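You operate a simulated robot arm through the tools that you are given. There is no shell and no other tool. Be economical: measure what you need, move in short steps, check, and stop when the job is done.

Carry out the task below with a simulated robot arm. There is one attempt and no reset: what you move stays moved.

TASK
Move the divider to slot one, then put the cream fork and spoon in their sections.
Fine: the dirty blue spoon stays out; shut the spoon drawer. Where these are worked on the way, their far stop is far enough and under half their travel is too little: spoon drawer.

It is judged by the outcome, as a careful person would: the job done as asked, and still so three seconds after it is handed in. It fails if anything else is knocked over, pushed out of place, dropped, spilled or broken.

THE ROBOT
A 6-joint arm with a two-finger parallel gripper, fixed in place. Base frame: the origin is at the foot of the arm, x ahead of it, y to its left, z up. Readings come in cm, degrees, newtons and seconds.
With the tool pointing down near the work surface it reaches from about 16 to 74 cm from the base axis. Its first joint turns from -166.0 to 166.0 degrees. Payload 3.91 kg.
The TCP is the grasp point between the finger pads, 3 cm short of the fingertips. In the tool frame z runs along the fingers and y along their closing line. The gripper opens to 11 cm. The fingers are 2 cm wide and 1 cm thick; the gripper's body (4.8 by 11.2 cm) begins 5.5 cm behind the TCP.
Orientation is that of the tool frame in the base frame, as a unit quaternion [x, y, z, w]. With the fingers straight down and closing along the base's y, the tool's x points along the base's -x, its y along +y and its z along -z.

THE INTERFACE
- The arm moves only by the tool arm_command. Its argument "motion" is a list of rows, each a list of 7 numbers: the opening, from 0 (shut) to 1 (fully open), then the shift along the tool's x, y, z in mm, then the turn, a rotation vector about the tool's x, y, z in degrees. In form: [[gripper, dx, dy, dz, wx, wy, wz], ...]. A call has 1 to 20 rows; each row shifts and turns the commanded pose from where the row before left it, along the tool's axes as they then stand. Rows are played at 5 a second. More than 5 cm and 8.6 degrees between two rows, or a gripper value outside its range, and nothing of the call is played. Where a pose cannot be reached the arm comes as near as it can. A force on the tool above 50 N (or 10 N above the force at the start of the call, whichever is more), or a blocked arm, ends the call early, and 0.2 s more pass. Each finger travels about 4.5 cm/s and halts on what it meets, pressing with about 31 N; the grip force reading is that of the motor and also rises with nothing between the fingers. The clock runs only during rows and for 0.2 s after the last one: add rows that do not move to give the fingers time. The reply holds the time, the measured pose of the TCP, the force on the tool along the base axes, the opening and the grip force, in the units named above and with some noise, with the torque about the TCP (base axes, N m) and any sound that the robot's microphone picked up, and new pictures: "show" is both (left out), scene, wrist or none.
- Cameras (640 x 400 px; columns grow to the right, rows downward): "scene" is fixed at [4.95, -65.09, 130.96]; the picture's right is [0.54, -0.84, 0.00], its down [-0.53, -0.34, -0.78] and it looks along [0.65, 0.42, -0.63] (base axes); focal length 236 px, centre (320, 200). "wrist" rides on the gripper at [7.1, 2.2, -10.7] in the tool frame; the picture's right is [-0.29, 0.96, 0.00], its down [-0.76, -0.23, -0.61] and it looks along [-0.58, -0.18, 0.79] (tool axes); focal length 243 px, centre (320, 200). There is no depth. A picture from a camera that has moved, and an enlarged one, comes with that camera's place and axes in the base frame and with its lens.
- slide_trunk(by): slides the trunk up (or, below 0, down) by that many cm; the arm rides with it, the base frame stays. It gives what a move gives, with no picture.
- zoom(camera, box): a new picture of the part [left, top, right, bottom] of that camera's present view, enlarged. The clock stands still meanwhile.
- hand_in(): hands the job in; it is judged then, once.

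Work in short steps. Places have to be worked out from the pictures, the camera data and where the tool is seen: move nearer, look again, correct. Check each grasp and each placing, and mend what went wrong. You have 120 turns and 200 pictures in all, those below and enlarged ones among them. Open the gripper and draw the arm clear of the work before you hand the job in, unless the task says otherwise; then end with one line.

The tools are called after "Emit:" as name(argument=value, ...) on one line, values as JSON. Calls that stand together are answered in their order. arm_command: Moves the arm, as the interface text tells. Its arguments: {"type":"object","properties":{"motion":{"type":"array","items":{"type":"array","items":{"type":"number"}}},"show":{"type":"string","enum":["both","scene","wrist","none"]}},"required":["motion"]} The other tools are called the same way: slide_trunk (by) slides the trunk up or down; zoom (camera, box) takes an enlarged picture of a part of a camera's view; hand_in () hands the job in.

At the start:

```text
t: 0.0
tool_pos: [37.5, -28.15, 110.16]
tcp_rot: [-0.001, 1.0, 0.0, 0.0]
ft_force: [0.4, -0.8, 0.0]
moment: [0.01, 0.02, -0.03]
finger_gap: 11.01
grip_force: 0.0
trunk travel left (down, up): [-50.0, 9.0]
```

scene: 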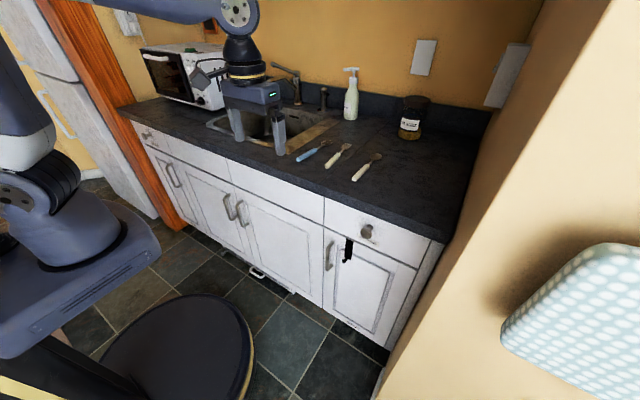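
wrist: 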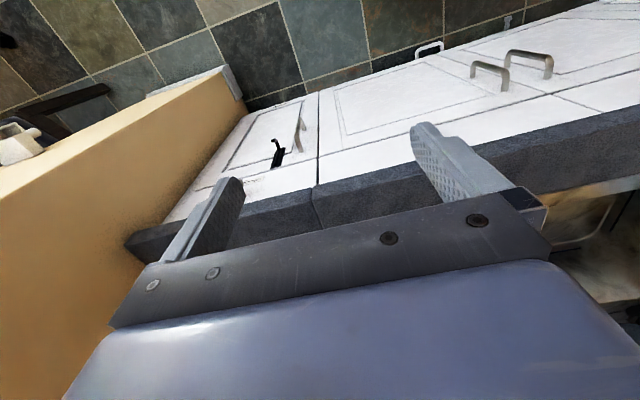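

The pictures show three utensils on the counter and a drawer front with a knob at the right. I zoom in on both for detail.

Emit:
zoom(camera="scene", box=[280, 120, 440, 220])

Emit:
zoom(camera="scene", box=[310, 190, 454, 280])

```text
4.00 times, centred on (360, 170) of scene
camera zoom: at [4.95, -65.09, 130.96], right [0.54, -0.84, 0.0], down [-0.53, -0.34, -0.78], along [0.65, 0.42, -0.63], focal length 946 px, centre (160, 320)
```

zoom: 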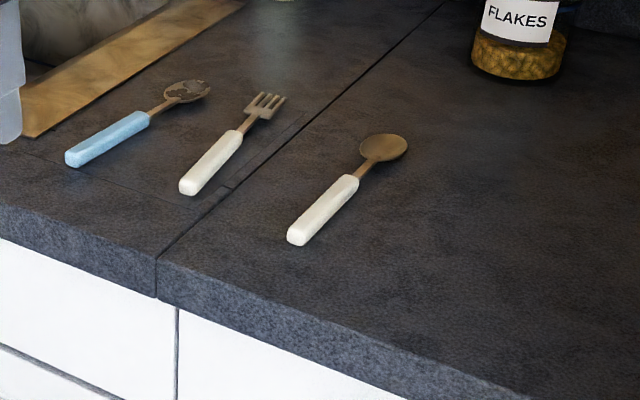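

```text
4.44 times, centred on (382, 235) of scene
camera zoom: at [4.95, -65.09, 130.96], right [0.54, -0.84, 0.0], down [-0.53, -0.34, -0.78], along [0.65, 0.42, -0.63], focal length 1051 px, centre (44, 44)
```

zoom: 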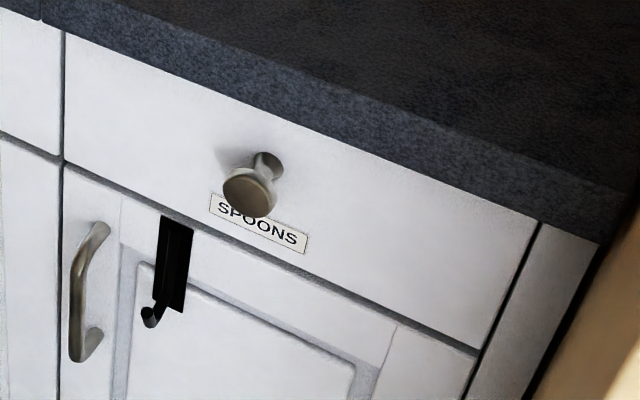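

By triangulating the two views, I put the countertop at about z≈90, its front edge at x≈54, and the knob near (50, -51, 82). I move over the counter for a closer look at the utensils.

Emit:
arm_command(motion=[[1, -40, 0, 0, 0, 0, 0], [1, -40, 0, 0, 0, 0, 0], [1, -40, 0, 0, 0, 0, 0], [1, -20, 0, 0, 0, 0, 0]])

```text
t: 1.0
tool_pos: [51.61, -28.08, 110.2]
tcp_rot: [0.001, 1.0, 0.0, 0.0]
ft_force: [0.1, 0.2, -0.3]
moment: [0.01, 0.03, 0.01]
finger_gap: 10.99
grip_force: 0.1
trunk travel left (down, up): [-50.0, 9.0]
camera wrist: at [44.59, -25.83, 121.0], right [0.29, 0.96, 0.0], down [0.76, -0.23, 0.61], along [0.58, -0.18, -0.79], focal length 243 px, centre (320, 200)
```

scene: 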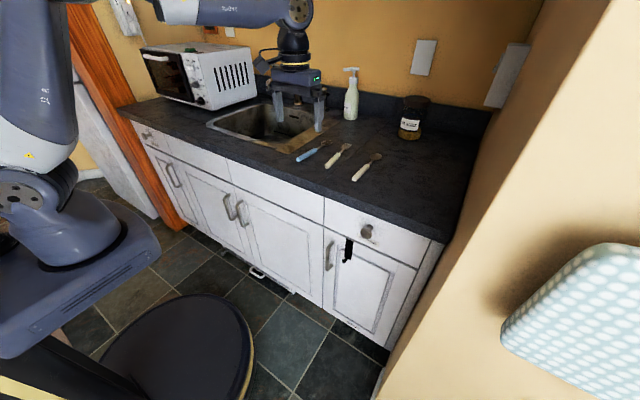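
wrist: 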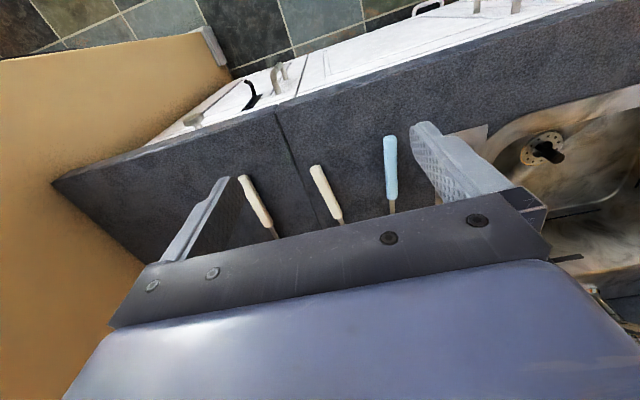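

The triangulation agrees: the handles lie along x with their near ends at about x≈60, cream spoon at y≈-42 and fork at y≈-31.8, with the counter at z≈90. Next I back off in front of the drawer and tilt the tool toward the knob.

Emit:
arm_command(motion=[[1, 45, 0, 0, 0, 0, 0], [1, 45, 0, 0, 0, 0, 0], [1, 45, -20, 0, 0, 0, 0], [1, 25, -40, 0, 0, 0, 0], [1, 20, -45, 0, 0, 0, 0], [1, 0, -45, 0, 0, 0, 0], [1, 0, -45, 0, 0, 0, 0], [1, 0, -34, 0, 0, 0, 0], [1, 0, 0, 0, 0, -8, 0], [1, 0, 0, 0, 0, -8, 0], [1, 0, 0, 0, 0, -8, 0], [1, 0, 0, 0, 0, -8, 0], [1, 0, 0, 0, 0, -8, 0]])

```text
t: 3.8
tool_pos: [33.65, -51.08, 110.2]
tcp_rot: [0.0, 0.939, 0.0, 0.343]
ft_force: [0.0, 0.7, 1.0]
moment: [-0.01, -0.04, -0.01]
finger_gap: 11.0
grip_force: 0.0
trunk travel left (down, up): [-50.0, 9.0]
camera wrist: at [21.2, -48.85, 113.83], right [0.22, 0.96, 0.19], down [0.19, -0.23, 0.95], along [0.96, -0.18, -0.23], focal length 243 px, centre (320, 200)
```

scene: 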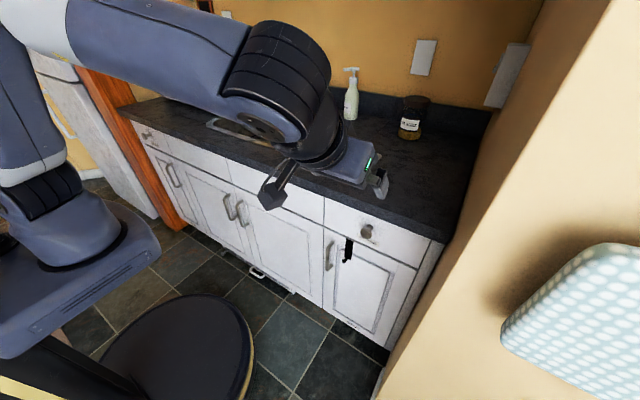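
wrist: 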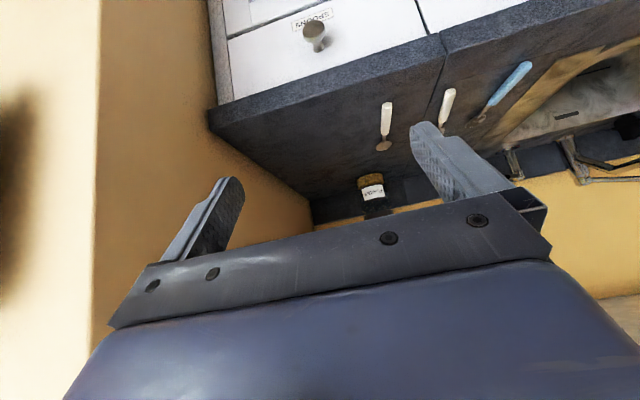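

The knob head triangulates to about (52, -50.5, 79.8). I finish tilting the tool to near horizontal before lowering it.

Emit:
arm_command(motion=[[1, 0, 0, 0, 0, -8, 0], [1, 0, 0, 0, 0, -8, 0], [1, 0, 0, 0, 0, -8, 0], [1, 0, 0, 0, 0, -8, 0], [1, 0, 0, 0, 0, -8, 0], [1, 0, 0, 0, 0, -8, 0]], show="scene")

Emit:
slide_trunk(by=-22)

```text
t: 5.2
tool_pos: [33.65, -51.09, 110.25]
tcp_rot: [0.0, 0.719, 0.0, 0.695]
ft_force: [-1.6, 1.7, -0.6]
moment: [0.0, -0.01, -0.02]
finger_gap: 11.0
grip_force: 0.0
trunk travel left (down, up): [-50.0, 9.0]
```

scene: 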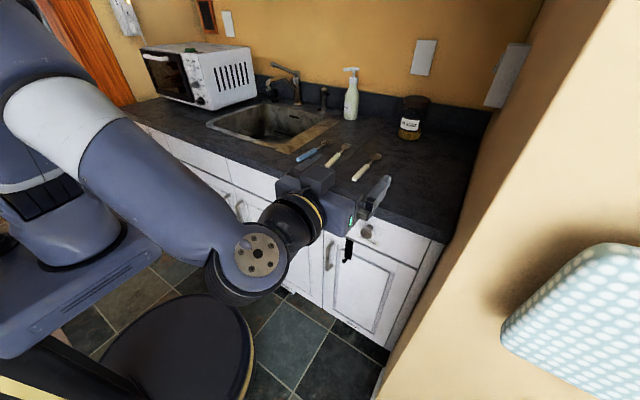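

```text
t: 7.5
tool_pos: [33.51, -51.06, 88.29]
tcp_rot: [0.0, 0.72, 0.0, 0.694]
ft_force: [-0.3, -0.2, -0.2]
moment: [0.01, 0.03, -0.01]
finger_gap: 10.99
grip_force: 0.1
trunk travel left (down, up): [-28.0, 31.0]
```

The arm went down cleanly. I lower the trunk the remaining 8.4 cm and take a picture.

Emit:
slide_trunk(by=-8.4)

Emit:
arm_command(motion=[[0.7, 0, 0, 30, 0, 0, 0], [0.7, 0, 0, 0, 0, 0, 0]])

```text
t: 8.7
tool_pos: [33.52, -51.08, 79.84]
tcp_rot: [0.0, 0.719, 0.0, 0.695]
ft_force: [-0.5, 0.3, 0.1]
moment: [0.02, -0.03, -0.04]
finger_gap: 11.0
grip_force: 0.0
trunk travel left (down, up): [-19.6, 39.4]
```

```text
t: 9.3
tool_pos: [36.57, -51.15, 79.78]
tcp_rot: [0.0, 0.719, 0.0, 0.695]
ft_force: [-0.6, -0.8, 0.4]
moment: [-0.01, -0.02, -0.02]
finger_gap: 7.71
grip_force: 0.1
trunk travel left (down, up): [-19.6, 39.4]
camera wrist: at [25.64, -48.83, 73.1], right [0.01, 0.96, 0.29], down [-0.58, -0.23, 0.78], along [0.81, -0.18, 0.55], focal length 243 px, centre (320, 200)
```

scene: 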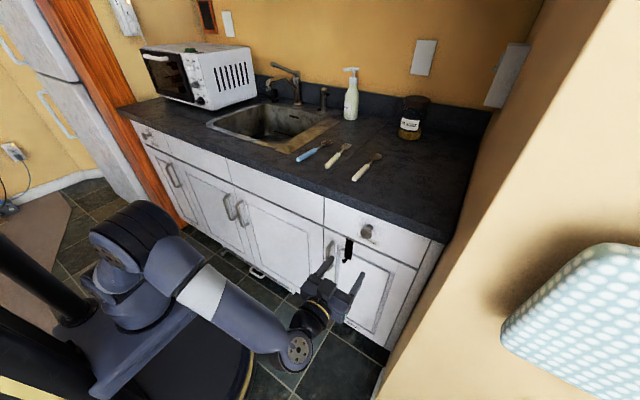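
wrist: 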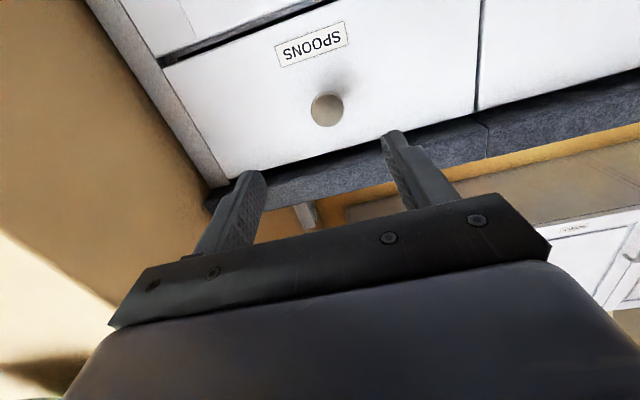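

Both views agree: the knob head is at (52, -50.5, 79.9), and the drawer face at x≈56. I advance with the gripper at 0.7 to straddle the head, stopping at TCP x≈51.

Emit:
arm_command(motion=[[0.7, -2, 6, 40, 0, 0, 0], [0.7, -2, 0, 40, 0, 0, 0], [0.7, -1, 0, 40, 0, 0, 0], [0.7, 0, 0, 24, 0, 0, 0], [0.7, 0, 0, 0, 0, 0, 0]])

```text
t: 10.5
tool_pos: [51.0, -50.56, 80.02]
tcp_rot: [0.0, 0.72, 0.0, 0.694]
ft_force: [-0.1, -0.5, -0.2]
moment: [0.02, 0.0, 0.01]
finger_gap: 7.7
grip_force: 0.1
trunk travel left (down, up): [-19.6, 39.4]
camera wrist: at [40.06, -48.27, 73.26], right [0.01, 0.96, 0.29], down [-0.58, -0.23, 0.78], along [0.81, -0.18, 0.55], focal length 243 px, centre (320, 200)
```

scene: 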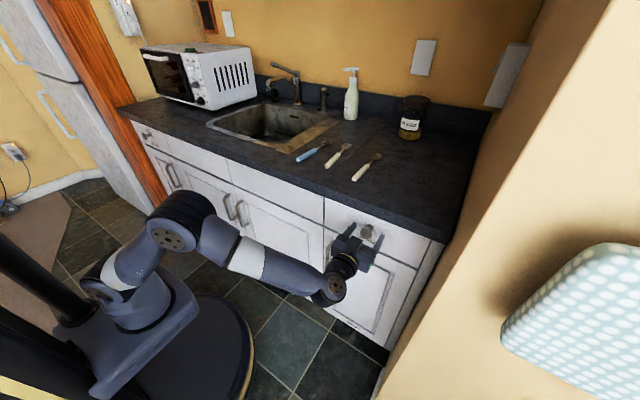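
wrist: 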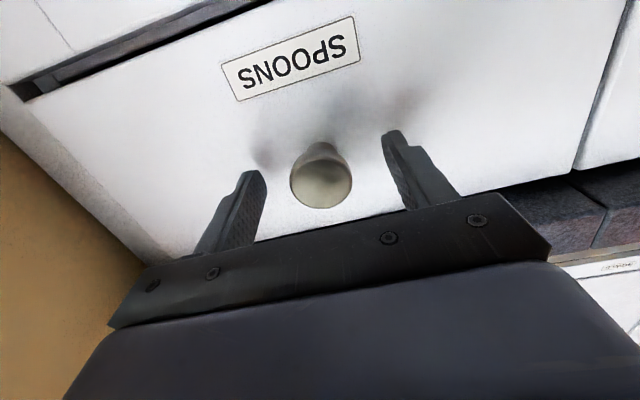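

The knob sits between the fingers, so I close on it.

Emit:
arm_command(motion=[[0.3, 0, 0, 0, 0, 0, 0], [0, 0, 0, 0, 0, 0, 0], [0, 0, 0, 0, 0, 0, 0], [0, 0, 0, 0, 0, 0, 0], [0, 0, 0, 0, 0, 0, 0]], show="wrist")

```text
t: 11.7
tool_pos: [51.02, -50.52, 79.91]
tcp_rot: [0.0, 0.719, 0.0, 0.695]
ft_force: [-0.3, 1.4, -0.4]
moment: [-0.02, -0.13, -0.11]
finger_gap: 3.59
grip_force: 45.1
trunk travel left (down, up): [-19.6, 39.4]
camera wrist: at [40.02, -48.25, 73.25], right [0.01, 0.96, 0.29], down [-0.58, -0.23, 0.78], along [0.81, -0.18, 0.55], focal length 243 px, centre (320, 200)
```

wrist: 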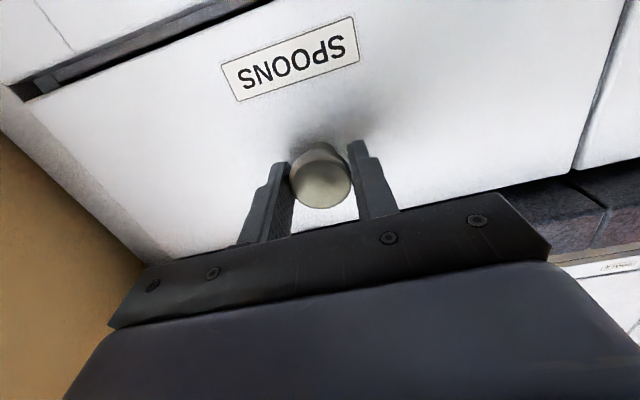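

The knob is gripped at a 3.6 cm gap. I pull gently straight back.

Emit:
arm_command(motion=[[0, 0.5, 0, -15, 0, 0, 0], [0, 1, 0, -25, 0, 0, 0], [0, 1, 0, -30, 0, 0, 0], [0, 1, 0, -30, 0, 0, 0]], show="scene")

```text
t: 12.7
tool_pos: [40.74, -50.44, 79.89]
tcp_rot: [0.001, 0.718, -0.002, 0.696]
ft_force: [-1.9, -8.6, 15.3]
moment: [-0.35, -0.43, 0.16]
finger_gap: 3.58
grip_force: 44.8
trunk travel left (down, up): [-19.6, 39.4]
```

scene: 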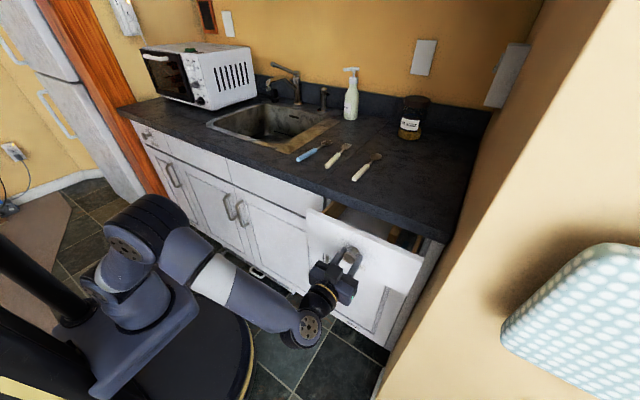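

The drawer is 10 cm out, so I keep pulling.

Emit:
arm_command(motion=[[0, 1, 0, -30, 0, 0, 0], [0, 1, 0, -30, 0, 0, 0], [0, 1, 0, -30, 0, 0, 0], [0, 1, 0, -30, 0, 0, 0], [0, 0, 0, 0, 0, 0, 0]], show="scene")

```text
t: 13.9
tool_pos: [28.68, -50.39, 79.9]
tcp_rot: [0.0, 0.718, -0.002, 0.696]
ft_force: [-2.5, -5.3, 25.6]
moment: [0.24, 0.25, 0.07]
finger_gap: 3.58
grip_force: 45.1
trunk travel left (down, up): [-19.6, 39.4]
```

scene: 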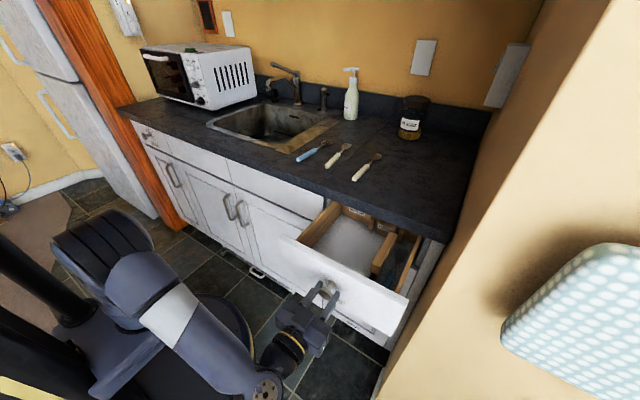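

The drawer is out about 22 cm, with a vertical force building up. I ease up slightly and continue toward the stop.

Emit:
arm_command(motion=[[0, -1, 0, -20, 0, 0, 0], [0, 0, 0, -20, 0, 0, 0], [0, 0, 0, -20, 0, 0, 0], [0, 0, 0, 0, 0, 0, 0]], show="scene")

```text
t: 14.9
tool_pos: [22.82, -50.49, 79.91]
tcp_rot: [0.002, 0.72, 0.001, 0.694]
ft_force: [-2.6, -2.7, -5.7]
moment: [-0.18, -0.46, -0.45]
finger_gap: 3.59
grip_force: 45.3
trunk travel left (down, up): [-19.6, 39.4]
```

scene: 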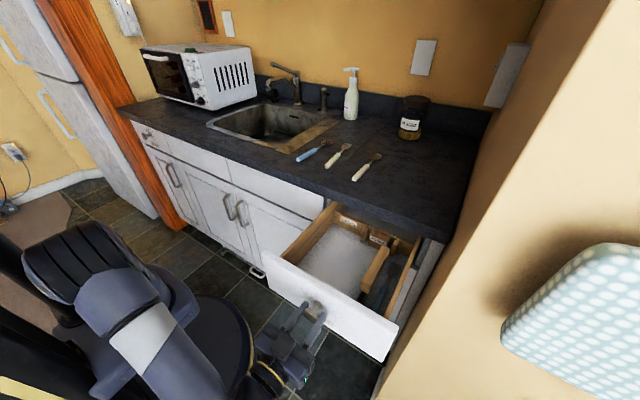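

Emit:
zoom(camera="scene", box=[260, 190, 452, 310])

```text
3.33 times, centred on (356, 250) of scene
camera zoom: at [4.95, -65.09, 130.96], right [0.54, -0.84, 0.0], down [-0.53, -0.34, -0.78], along [0.65, 0.42, -0.63], focal length 788 px, centre (200, 33)
```

zoom: 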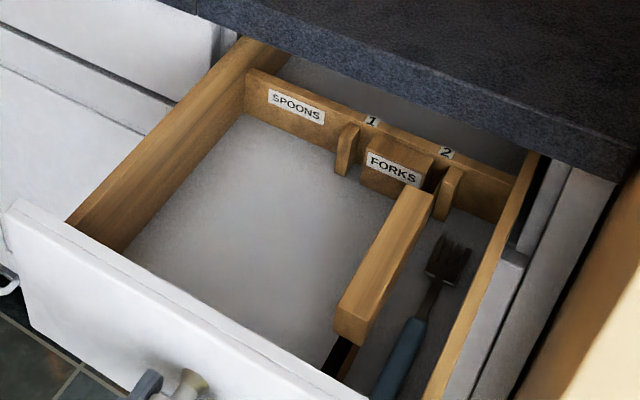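

The drawer is nearly fully open: a divider sits in slot 2, and a blue item lies in the right section. I test for the far stop with small pulls.

Emit:
arm_command(motion=[[0, 0, 0, -15, 0, 0, 0], [0, 0, 0, -15, 0, 0, 0], [0, 0, 0, 0, 0, 0, 0]], show="none")

```text
t: 15.7
tool_pos: [19.81, -50.53, 79.88]
tcp_rot: [0.002, 0.721, 0.003, 0.693]
ft_force: [-2.4, 8.0, -33.0]
moment: [-0.13, -0.1, -0.14]
finger_gap: 3.57
grip_force: 45.5
trunk travel left (down, up): [-19.6, 39.4]
```

A downward reaction of 33 N means I am lifting the knob, so I correct downward 1.5 mm and continue a little.

Emit:
arm_command(motion=[[0, 2, 0, 0, 0, 0, 0], [0, 1, 0, -15, 0, 0, 0], [0, 1, 0, -15, 0, 0, 0], [0, 0, 0, 0, 0, 0, 0]], show="scene")

```text
t: 16.7
tool_pos: [16.79, -50.4, 79.85]
tcp_rot: [-0.001, 0.719, 0.0, 0.695]
ft_force: [-1.7, 8.6, -14.2]
moment: [-0.05, 0.91, 0.43]
finger_gap: 3.56
grip_force: 44.7
trunk travel left (down, up): [-19.6, 39.4]
```

scene: 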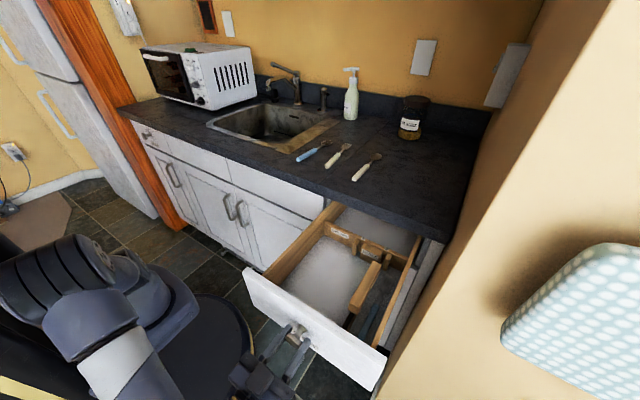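

The drawer is about 34 cm out and the whole tray is visible. I release the knob and back off.

Emit:
arm_command(motion=[[0.7, 0, 0, 0, 0, 0, 0], [0.7, 0, 0, 0, 0, 0, 0], [0.7, 0, 0, 0, 0, 0, 0], [0.7, 0, 0, -30, 0, 0, 0], [0.7, 0, 0, -35, 0, 0, 0]], show="scene")

Emit:
slide_trunk(by=30)

```text
t: 17.9
tool_pos: [10.15, -50.41, 80.06]
tcp_rot: [-0.001, 0.719, 0.001, 0.695]
ft_force: [0.5, -0.5, 0.0]
moment: [-0.04, 0.01, -0.03]
finger_gap: 7.7
grip_force: 0.0
trunk travel left (down, up): [-19.6, 39.4]
```

scene: 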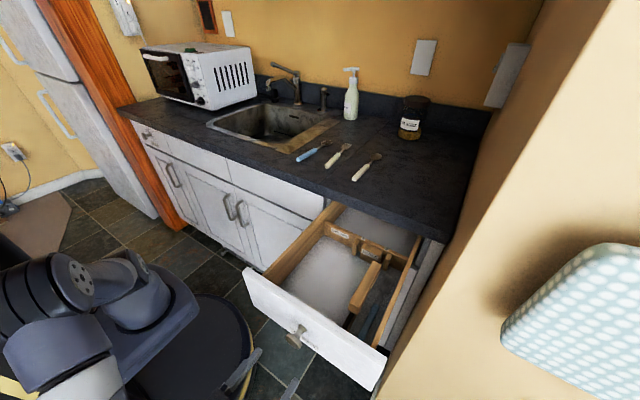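

```text
t: 20.9
tool_pos: [10.33, -50.43, 110.08]
tcp_rot: [0.0, 0.719, 0.0, 0.695]
ft_force: [-0.1, -0.7, -0.1]
moment: [0.02, 0.0, 0.02]
finger_gap: 7.73
grip_force: 0.0
trunk travel left (down, up): [-49.6, 9.4]
```

I turn the tool back to straight down here so the wrist camera looks into the drawer.

Emit:
arm_command(motion=[[1, 0, 0, 0, 0, 8, 0], [1, 0, 0, 0, 0, 8, 0], [1, 0, 0, 0, 0, 8, 0], [1, 0, 0, 0, 0, 8, 0], [1, 0, 0, 0, 0, 8, 0], [1, 0, 0, 0, 0, 8, 0], [1, 0, 0, 0, 0, 8, 0], [1, 0, 0, 0, 0, 8, 0], [1, 0, 0, 0, 0, 8, 0], [1, 0, 0, 0, 0, 8, 0], [1, 0, 0, 0, 0, 8, 0], [1, 0, 30, 0, 0, 0, 0]])

```text
t: 23.5
tool_pos: [10.36, -47.68, 109.94]
tcp_rot: [-0.001, 1.0, 0.0, -0.001]
ft_force: [0.2, -0.7, -0.7]
moment: [0.01, 0.01, 0.0]
finger_gap: 10.98
grip_force: 0.1
trunk travel left (down, up): [-49.6, 9.4]
camera wrist: at [3.23, -45.27, 120.67], right [0.29, 0.96, 0.0], down [0.76, -0.23, 0.61], along [0.58, -0.18, -0.8], focal length 243 px, centre (320, 200)
```

scene: 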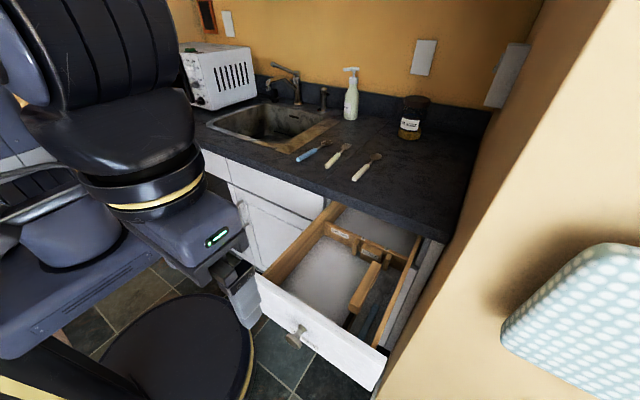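
wrist: 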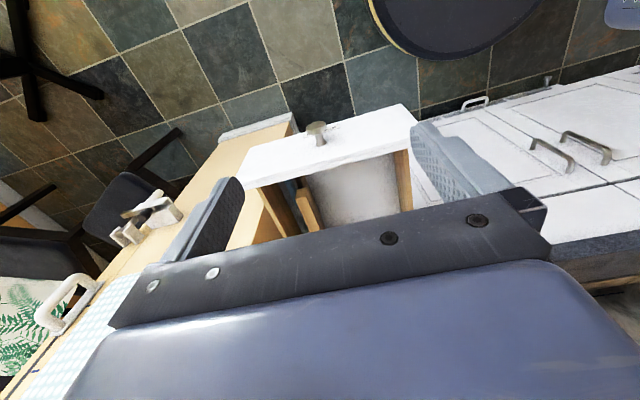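

The gripper hides the lower half of the picture, and the upper part looks straight down. I move so the camera is above the drawer.

Emit:
arm_command(motion=[[1, -45, -10, 0, 0, 0, 0], [1, -45, -10, 0, 0, 0, 0], [1, -45, -10, 0, 0, 0, 0], [1, -45, -10, 0, 0, 0, 0], [1, -45, -10, 0, 0, 0, 0], [1, -35, -10, 0, 0, 0, 0]])

```text
t: 24.9
tool_pos: [36.53, -53.43, 110.11]
tcp_rot: [-0.001, 1.0, -0.001, 0.0]
ft_force: [0.5, -1.0, -0.4]
moment: [-0.03, 0.01, 0.03]
finger_gap: 11.01
grip_force: 0.0
trunk travel left (down, up): [-49.6, 9.4]
camera wrist: at [29.36, -51.24, 120.86], right [0.29, 0.96, 0.0], down [0.76, -0.23, 0.61], along [0.58, -0.18, -0.79], focal length 243 px, centre (320, 200)
```

scene: 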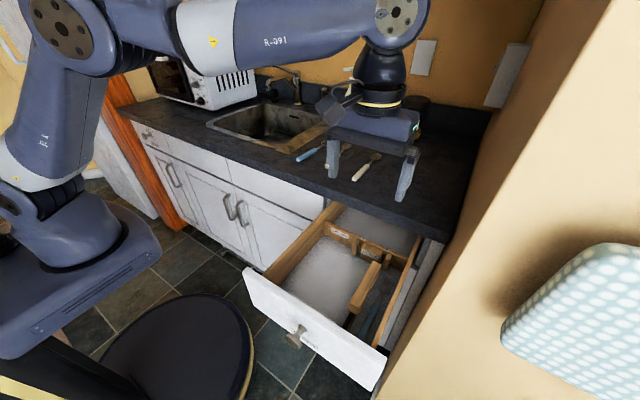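
wrist: 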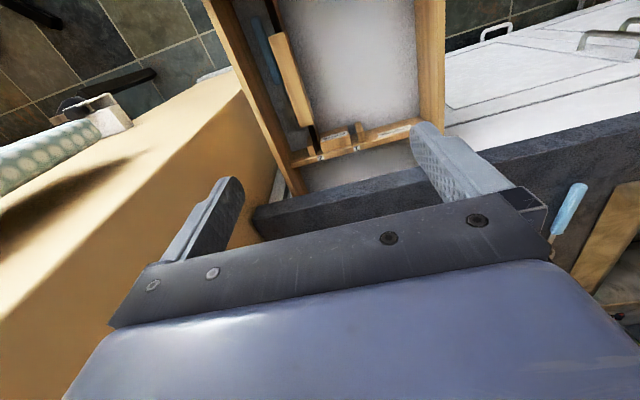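

Emit:
zoom(camera="wrist", box=[200, 0, 456, 160])

Emit:
zoom(camera="scene", box=[296, 215, 440, 305])

Emit:
zoom(camera="scene", box=[330, 265, 410, 345])

```text
2.50 times, centred on (328, 80) of wrist
camera zoom: at [29.36, -51.24, 120.86], right [0.29, 0.96, 0.0], down [0.76, -0.23, 0.61], along [0.58, -0.18, -0.79], focal length 606 px, centre (300, 500)
```

zoom: 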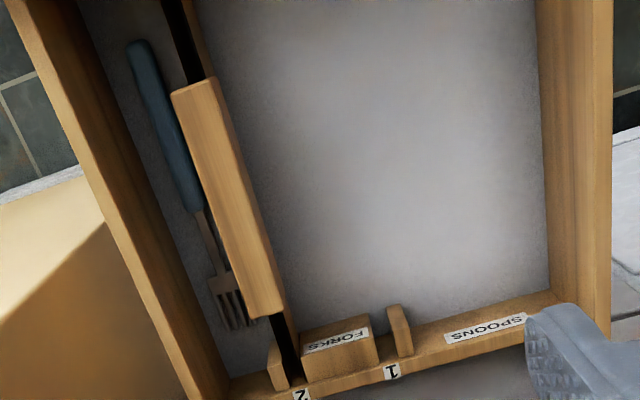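

```text
4.44 times, centred on (368, 260) of scene
camera zoom: at [4.95, -65.09, 130.96], right [0.54, -0.84, 0.0], down [-0.53, -0.34, -0.78], along [0.65, 0.42, -0.63], focal length 1051 px, centre (107, -67)
```

zoom: 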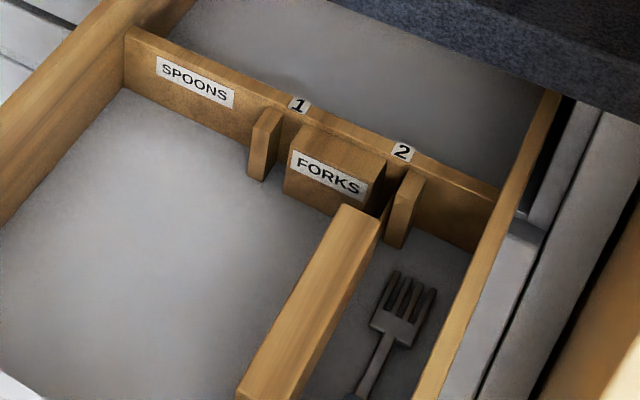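

```text
5.00 times, centred on (370, 305) of scene
camera zoom: at [4.95, -65.09, 130.96], right [0.54, -0.84, 0.0], down [-0.53, -0.34, -0.78], along [0.65, 0.42, -0.63], focal length 1182 px, centre (70, -325)
```

zoom: 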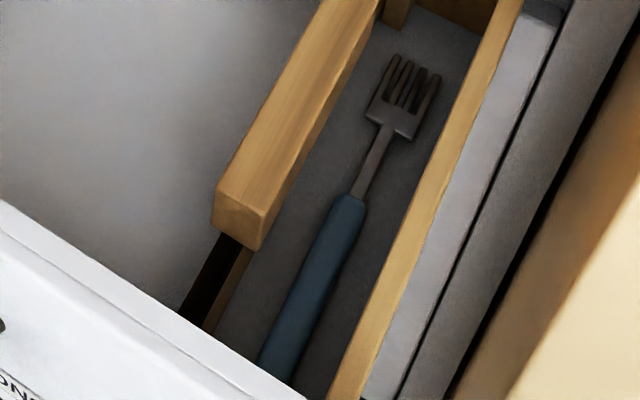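

Triangulated positions:
- Divider grip: x 29.7–42.3, y≈-57.5, top z≈82
- Slot 1: y≈-50.6
- Slot 2: y≈-57.7
- Cross piece: x≈50

I look at the front end next, to see how the divider seats there.

Emit:
arm_command(motion=[[1, 45, 0, 0, 0, 0, 0], [1, 45, 0, 0, 0, 0, 0], [1, 30, 0, 0, 0, 0, 0], [1, 0, 0, 0, 0, 0, 0]], show="none")

Emit:
zoom(camera="wrist", box=[200, 0, 456, 160])

```text
t: 25.9
tool_pos: [24.3, -53.58, 110.28]
tcp_rot: [0.0, 1.0, -0.001, 0.0]
ft_force: [-0.2, -0.6, 0.5]
moment: [0.05, -0.02, 0.0]
finger_gap: 11.0
grip_force: 0.0
trunk travel left (down, up): [-49.6, 9.4]
```

```text
2.50 times, centred on (328, 80) of wrist
camera zoom: at [17.08, -51.21, 120.99], right [0.29, 0.96, 0.0], down [0.76, -0.23, 0.61], along [0.58, -0.18, -0.79], focal length 606 px, centre (300, 500)
```

zoom: 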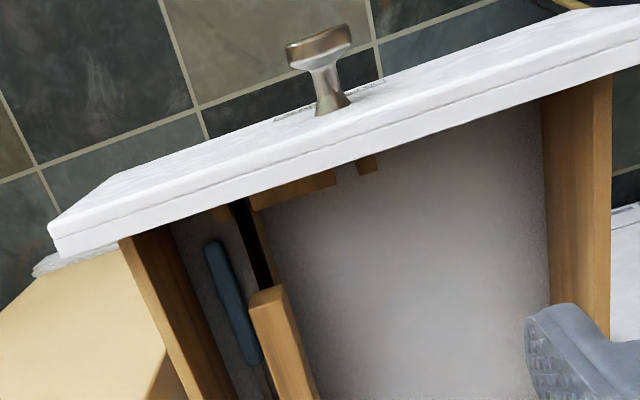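

The front end has mirrored slots, so the divider needs a straight lift, a 7.05 cm shift in +y, and a straight drop. I move above the grip bar first.

Emit:
arm_command(motion=[[0.5, -40, -13, 0, 0, 0, 0], [0.5, -40, -13, 0, 0, 0, 0], [0.5, -37, -13, 0, 0, 0, 0], [0.5, 0, 0, 45, 0, 0, 0], [0.5, 0, 0, 45, 0, 0, 0], [0.5, 0, 0, 45, 0, 0, 0], [0.5, 0, 0, 45, 0, 0, 0], [0.5, 0, 0, 0, 0, 0, 0]])

Emit:
zoom(camera="wrist", box=[140, 0, 460, 200])

```text
t: 27.7
tool_pos: [36.46, -57.45, 92.07]
tcp_rot: [-0.001, 1.0, 0.001, -0.001]
ft_force: [0.4, -0.1, 0.3]
moment: [0.02, -0.06, 0.0]
finger_gap: 5.49
grip_force: 0.1
trunk travel left (down, up): [-49.6, 9.4]
camera wrist: at [29.18, -55.14, 102.82], right [0.29, 0.96, 0.0], down [0.76, -0.23, 0.61], along [0.58, -0.18, -0.79], focal length 243 px, centre (320, 200)
```

scene: 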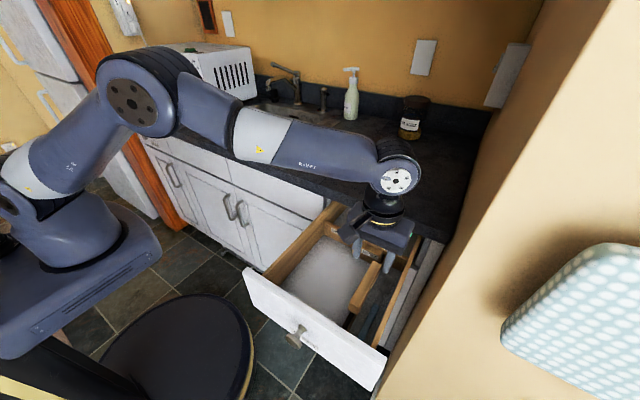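
wrist: 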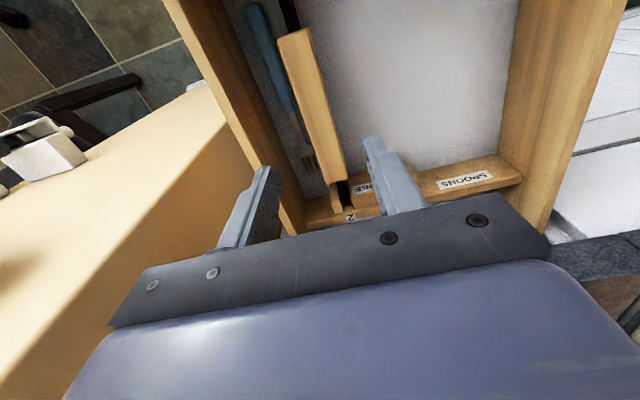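

```text
2.00 times, centred on (300, 100) of wrist
camera zoom: at [29.18, -55.14, 102.82], right [0.29, 0.96, 0.0], down [0.76, -0.23, 0.61], along [0.58, -0.18, -0.79], focal length 485 px, centre (360, 400)
```

zoom: 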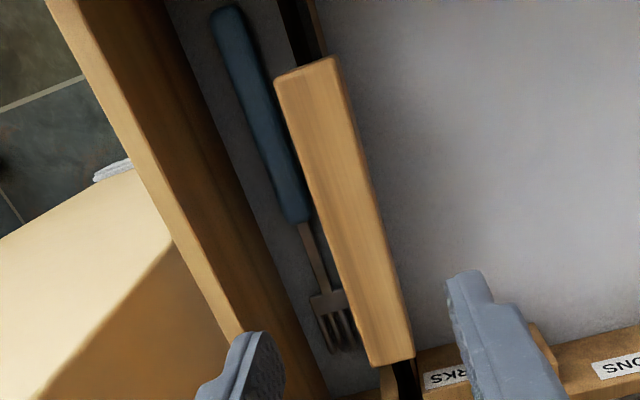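

Recomputed, the grip spans x 29.6–42.5 at y≈-57.45, so the TCP is centred. I lower to z≈81 and close.

Emit:
arm_command(motion=[[0.5, 0, 0, 40, 0, 0, 0], [0.5, 0, 0, 40, 0, 0, 0], [0.5, 0, 0, 31, 0, 0, 0], [0.5, 0, 0, 0, 0, 0, 0]])

```text
t: 28.7
tool_pos: [36.17, -57.26, 80.93]
tcp_rot: [0.001, 1.0, 0.0, 0.0]
ft_force: [-0.4, 0.7, 0.1]
moment: [0.04, -0.02, 0.02]
finger_gap: 5.51
grip_force: 0.0
trunk travel left (down, up): [-49.6, 9.4]
camera wrist: at [28.94, -54.92, 91.67], right [0.29, 0.96, 0.0], down [0.76, -0.23, 0.61], along [0.58, -0.18, -0.79], focal length 243 px, centre (320, 200)
```

scene: 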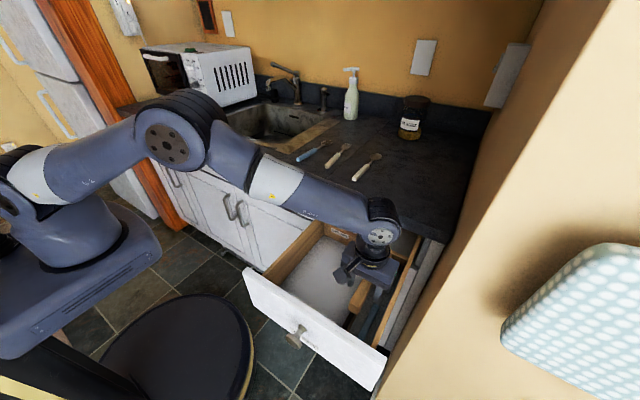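
wrist: 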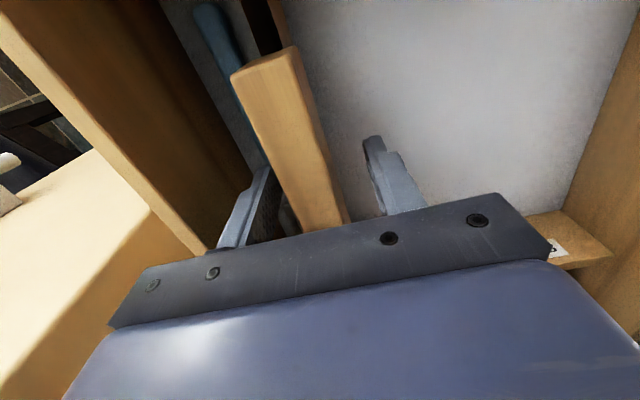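

The bar sits between the fingers. I nudge 1.5 mm and close on it.

Emit:
arm_command(motion=[[0.5, 0, -1.5, 0, 0, 0, 0], [0, 0, 0, 0, 0, 0, 0], [0, 0, 0, 0, 0, 0, 0], [0, 0, 0, 0, 0, 0, 0], [0, 0, 0, 0, 0, 0, 0], [0, 0, 0, 0, 0, 0, 0]], show="wrist")

```text
t: 30.1
tool_pos: [36.0, -57.36, 80.87]
tcp_rot: [0.0, 1.0, 0.0, 0.0]
ft_force: [-0.9, -1.9, -0.2]
moment: [-0.01, 0.0, -0.03]
finger_gap: 2.34
grip_force: 31.3
trunk travel left (down, up): [-49.6, 9.4]
camera wrist: at [28.91, -55.1, 91.68], right [0.29, 0.96, 0.0], down [0.76, -0.23, 0.61], along [0.58, -0.18, -0.79], focal length 243 px, centre (320, 200)
```

wrist: 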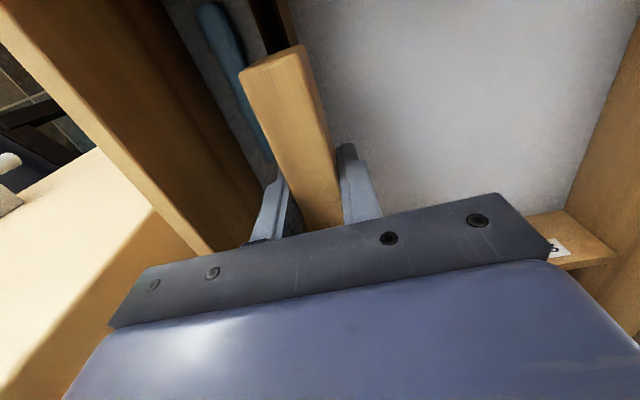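

Gripped at a 2.34 cm gap with little side force. I lift straight up in stages.

Emit:
arm_command(motion=[[0, 0, 0, -20, 0, 0, 0], [0, 0, 0, -20, 0, 0, 0], [0, 0, 0, -20, 0, 0, 0], [0, 0, 0, -20, 0, 0, 0], [0, 0, 0, -20, 0, 0, 0], [0, 0, 0, 0, 0, 0, 0]])

Emit:
zoom(camera="scene", box=[280, 200, 440, 320])

```text
t: 31.5
tool_pos: [36.11, -57.4, 90.73]
tcp_rot: [0.001, 1.0, 0.001, -0.001]
ft_force: [-0.3, 0.6, -1.3]
moment: [-0.02, -0.05, 0.01]
finger_gap: 2.38
grip_force: 31.2
trunk travel left (down, up): [-49.6, 9.4]
camera wrist: at [28.93, -55.17, 101.57], right [0.29, 0.96, 0.0], down [0.76, -0.23, 0.61], along [0.58, -0.18, -0.79], focal length 243 px, centre (320, 200)
```

scene: 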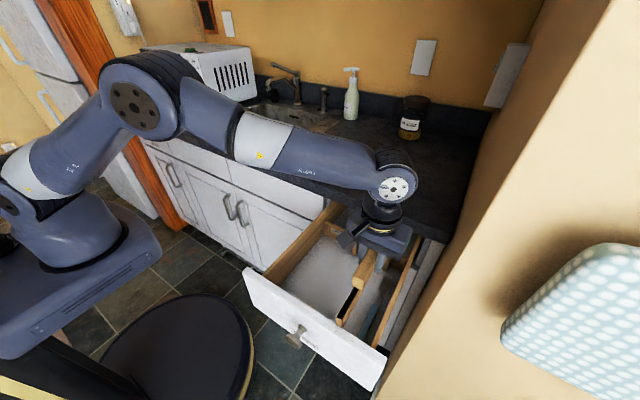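
wrist: 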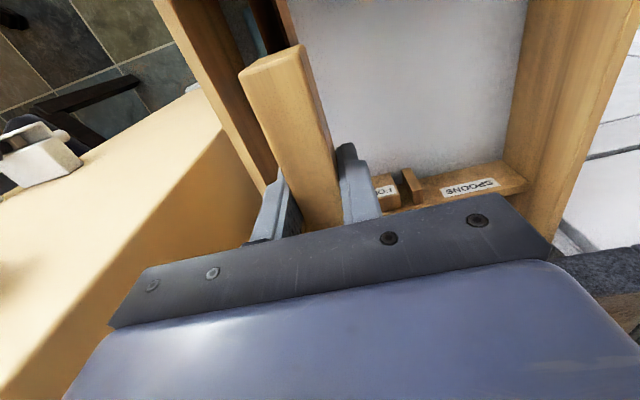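

```text
3.33 times, centred on (360, 260) of scene
camera zoom: at [4.95, -65.09, 130.96], right [0.54, -0.84, 0.0], down [-0.53, -0.34, -0.78], along [0.65, 0.42, -0.63], focal length 788 px, centre (187, 0)
```

zoom: 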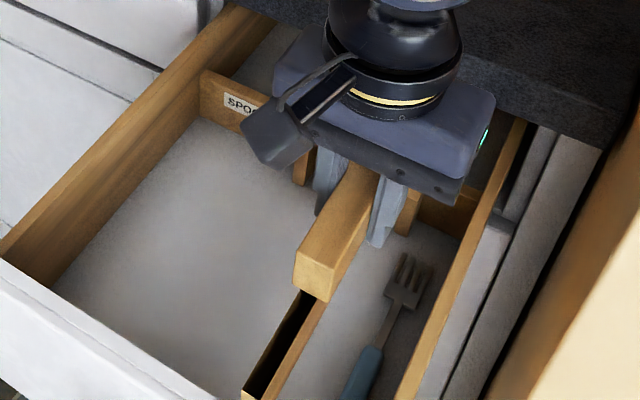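

The divider is lifted 10 cm clear of the tabs. I shift +7.05 cm in y to above slot one.

Emit:
arm_command(motion=[[0, 0, 35, 0, 0, 0, 0], [0, 0, 35.5, 0, 0, 0, 0], [0, 0, 0, 0, 0, 0, 0], [0, 0, 0, 0, 0, 0, 0]], show="wrist")

Emit:
zoom(camera="scene", box=[240, 200, 440, 325])

Emit:
zoom(camera="wrist", box=[230, 100, 550, 300])

```text
t: 32.5
tool_pos: [36.02, -50.31, 90.94]
tcp_rot: [0.001, 1.0, 0.0, 0.0]
ft_force: [0.0, -0.3, -1.4]
moment: [-0.02, 0.02, 0.01]
finger_gap: 2.35
grip_force: 31.7
trunk travel left (down, up): [-49.6, 9.4]
camera wrist: at [28.91, -48.11, 101.73], right [0.29, 0.96, 0.0], down [0.76, -0.23, 0.61], along [0.58, -0.18, -0.79], focal length 243 px, centre (320, 200)
```

wrist: 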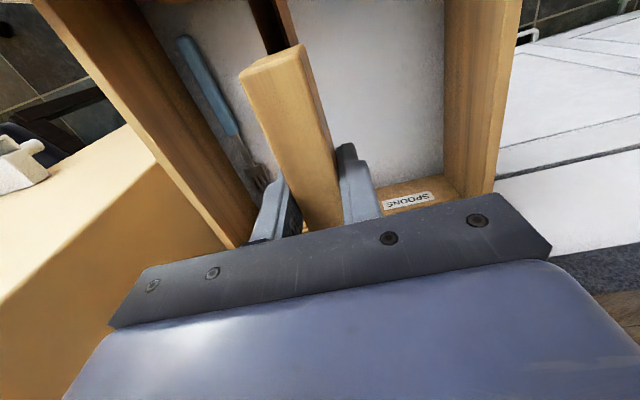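

```text
3.20 times, centred on (340, 262) of scene
camera zoom: at [4.95, -65.09, 130.96], right [0.54, -0.84, 0.0], down [-0.53, -0.34, -0.78], along [0.65, 0.42, -0.63], focal length 756 px, centre (256, 0)
```

zoom: 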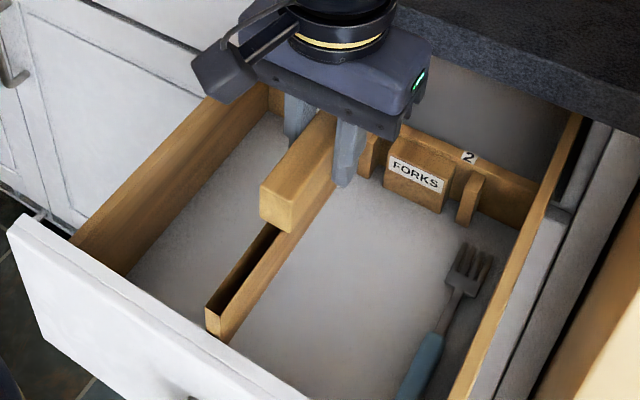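

```text
2.00 times, centred on (390, 200) of wrist
camera zoom: at [28.91, -48.11, 101.73], right [0.29, 0.96, 0.0], down [0.76, -0.23, 0.61], along [0.58, -0.18, -0.79], focal length 485 px, centre (180, 200)
```

zoom: 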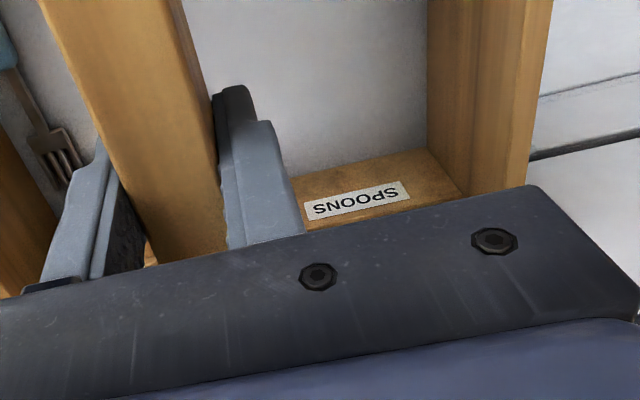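

Both label and gap measurements give a 7.0–7.05 cm spacing, so the divider sits over slot one to within about 1 mm. I lower it, slowing near the tabs.

Emit:
arm_command(motion=[[0, 0, -0.5, 20, 0, 0, 0], [0, 0, 0, 20, 0, 0, 0], [0, 0, 0, 10, 0, 0, 0], [0, 0, 0, 10, 0, 0, 0], [0, 0, 0, 0, 0, 0, 0]], show="none")

Emit:
zoom(camera="scene", box=[240, 200, 440, 325])

```text
t: 33.7
tool_pos: [36.08, -50.49, 84.92]
tcp_rot: [0.0, 1.0, 0.0, 0.0]
ft_force: [-0.4, -0.5, -1.5]
moment: [0.0, 0.0, -0.02]
finger_gap: 2.35
grip_force: 31.0
trunk travel left (down, up): [-49.6, 9.4]
```

```text
3.20 times, centred on (340, 262) of scene
camera zoom: at [4.95, -65.09, 130.96], right [0.54, -0.84, 0.0], down [-0.53, -0.34, -0.78], along [0.65, 0.42, -0.63], focal length 756 px, centre (256, 0)
```

zoom: 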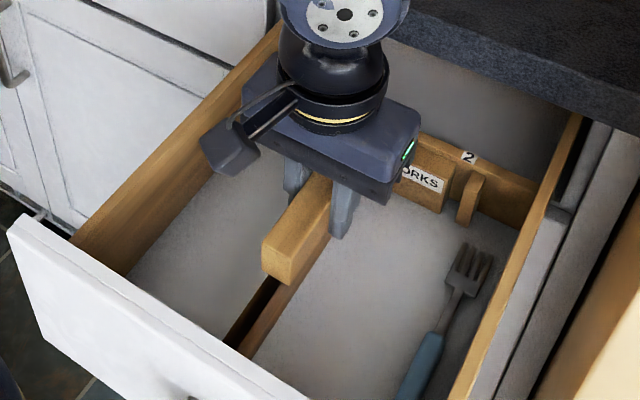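

No contact force yet. I continue down slowly.

Emit:
arm_command(motion=[[0, 0, 0, 8, 0, 0, 0], [0, 0, 0, 8, 0, 0, 0], [0, 0, 0, 8, 0, 0, 0], [0, 0, 0, 8, 0, 0, 0], [0, 0, 0, 6, 0, 0, 0], [0, 0, 0, 0, 0, 0, 0]], show="wrist")

Emit:
zoom(camera="scene", box=[240, 200, 440, 325])

```text
t: 35.1
tool_pos: [36.1, -50.54, 81.22]
tcp_rot: [0.0, 1.0, 0.0, -0.001]
ft_force: [-0.2, 0.2, -0.8]
moment: [0.0, 0.0, 0.02]
finger_gap: 2.37
grip_force: 31.1
trunk travel left (down, up): [-49.6, 9.4]
camera wrist: at [28.86, -48.27, 91.93], right [0.29, 0.96, 0.0], down [0.76, -0.23, 0.61], along [0.58, -0.18, -0.79], focal length 243 px, centre (320, 200)
```

wrist: 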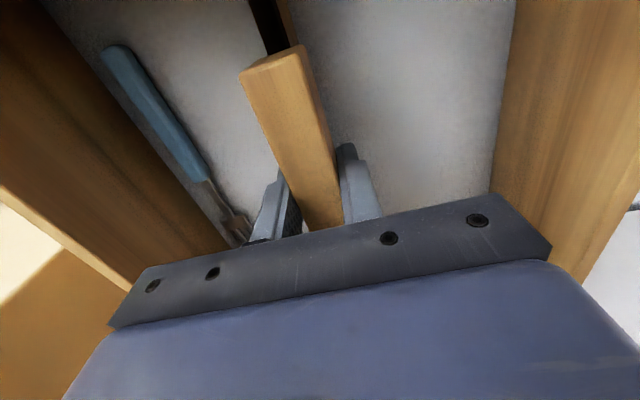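

```text
3.20 times, centred on (340, 262) of scene
camera zoom: at [4.95, -65.09, 130.96], right [0.54, -0.84, 0.0], down [-0.53, -0.34, -0.78], along [0.65, 0.42, -0.63], focal length 756 px, centre (256, 0)
```

zoom: 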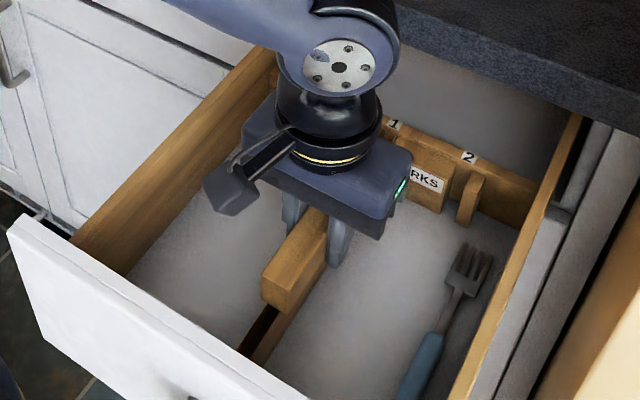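

It slid in without resistance, about 3.5 mm above the original seat height. I seat it and release.

Emit:
arm_command(motion=[[0, 0, 0, 3, 0, 0, 0], [0, 0, 0, 1.5, 0, 0, 0], [0.5, 0, 0, 0, 0, 0, 0], [0.5, 0, 0, 0, 0, 0, 0], [0.5, 0, 0, 0, 0, 0, 0], [0.5, 0, 0, -40, 0, 0, 0], [0.5, 0, 0, -40, 0, 0, 0], [0.5, 0, 0, -40, 0, 0, 0], [0.5, 0, 0, -40, 0, 0, 0], [0.5, 0, 0, -40, 0, 0, 0]], show="wrist")

Emit:
zoom(camera="scene", box=[240, 200, 440, 325])

```text
t: 37.3
tool_pos: [35.97, -50.34, 100.7]
tcp_rot: [0.0, 1.0, 0.0, 0.0]
ft_force: [-0.2, -0.7, 0.6]
moment: [0.01, -0.02, 0.01]
finger_gap: 5.5
grip_force: 0.0
trunk travel left (down, up): [-49.6, 9.4]
camera wrist: at [28.88, -48.05, 111.5], right [0.29, 0.96, 0.0], down [0.76, -0.23, 0.61], along [0.58, -0.18, -0.79], focal length 243 px, centre (320, 200)
```

wrist: 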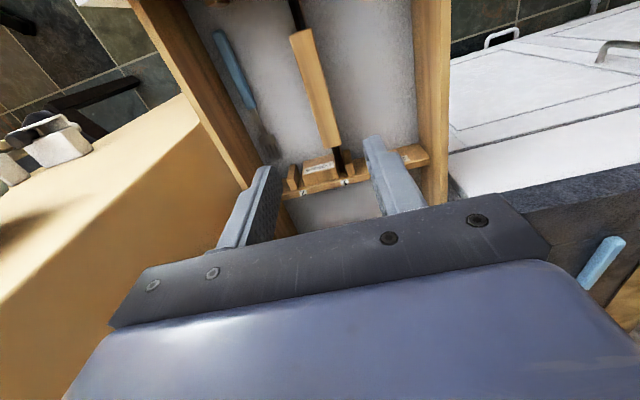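

```text
3.20 times, centred on (340, 262) of scene
camera zoom: at [4.95, -65.09, 130.96], right [0.54, -0.84, 0.0], down [-0.53, -0.34, -0.78], along [0.65, 0.42, -0.63], focal length 756 px, centre (256, 0)
```

zoom: 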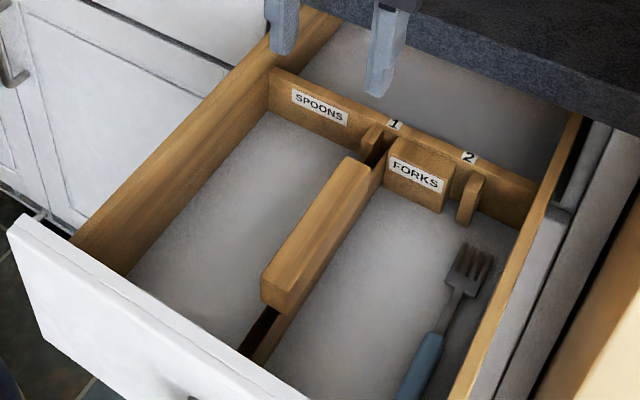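

The divider is seated in slot one. The left section spans y -49 to -38 with its floor at z≈74, and the right section has room at y≈-55.5. Next I go above the cream spoon.

Emit:
arm_command(motion=[[0.5, 0, 0, -40, 0, 0, 0], [0.5, -45, 15, 0, 0, 0, 0], [0.5, -45, 20, 0, 0, 0, 0], [0.5, -45, 20, 0, 0, 0, 0], [0.5, -45, 28, 0, 0, 0, 0], [0.5, -40, 0, 0, 0, 0, 0], [0.5, 0, 0, 0, 0, 0, 0]])

```text
refused: row 5 steps farther than a row can; nothing moved
```

One row was slightly too long, so I shorten it.

Emit:
arm_command(motion=[[0.5, 0, 0, -40, 0, 0, 0], [0.5, -45, 15, 0, 0, 0, 0], [0.5, -45, 18, 0, 0, 0, 0], [0.5, -45, 18, 0, 0, 0, 0], [0.5, -45, 18, 0, 0, 0, 0], [0.5, -40, 14, 0, 0, 0, 0], [0.5, 0, 0, 0, 0, 0, 0]])

```text
t: 38.9
tool_pos: [58.06, -42.03, 104.96]
tcp_rot: [0.001, 1.0, -0.001, 0.0]
ft_force: [0.6, -0.3, -1.2]
moment: [0.02, 0.01, 0.0]
finger_gap: 5.47
grip_force: 0.1
trunk travel left (down, up): [-49.6, 9.4]
camera wrist: at [50.99, -39.87, 115.72], right [0.29, 0.96, 0.0], down [0.76, -0.23, 0.61], along [0.58, -0.18, -0.79], focal length 243 px, centre (320, 200)
```

scene: 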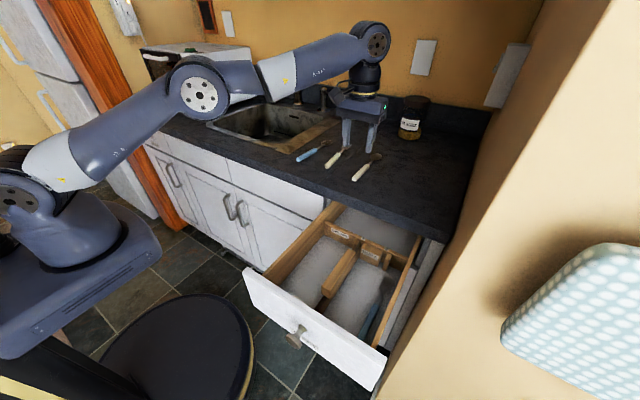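
wrist: 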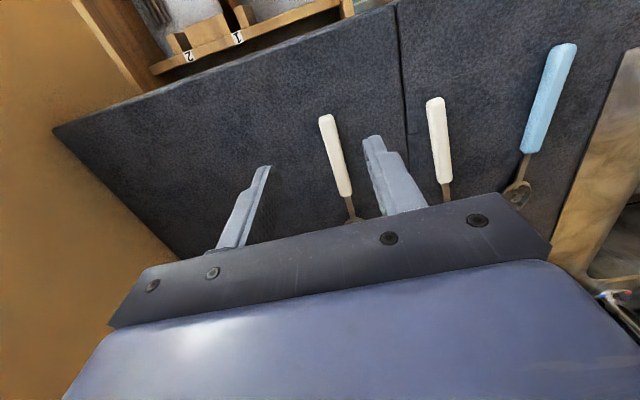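

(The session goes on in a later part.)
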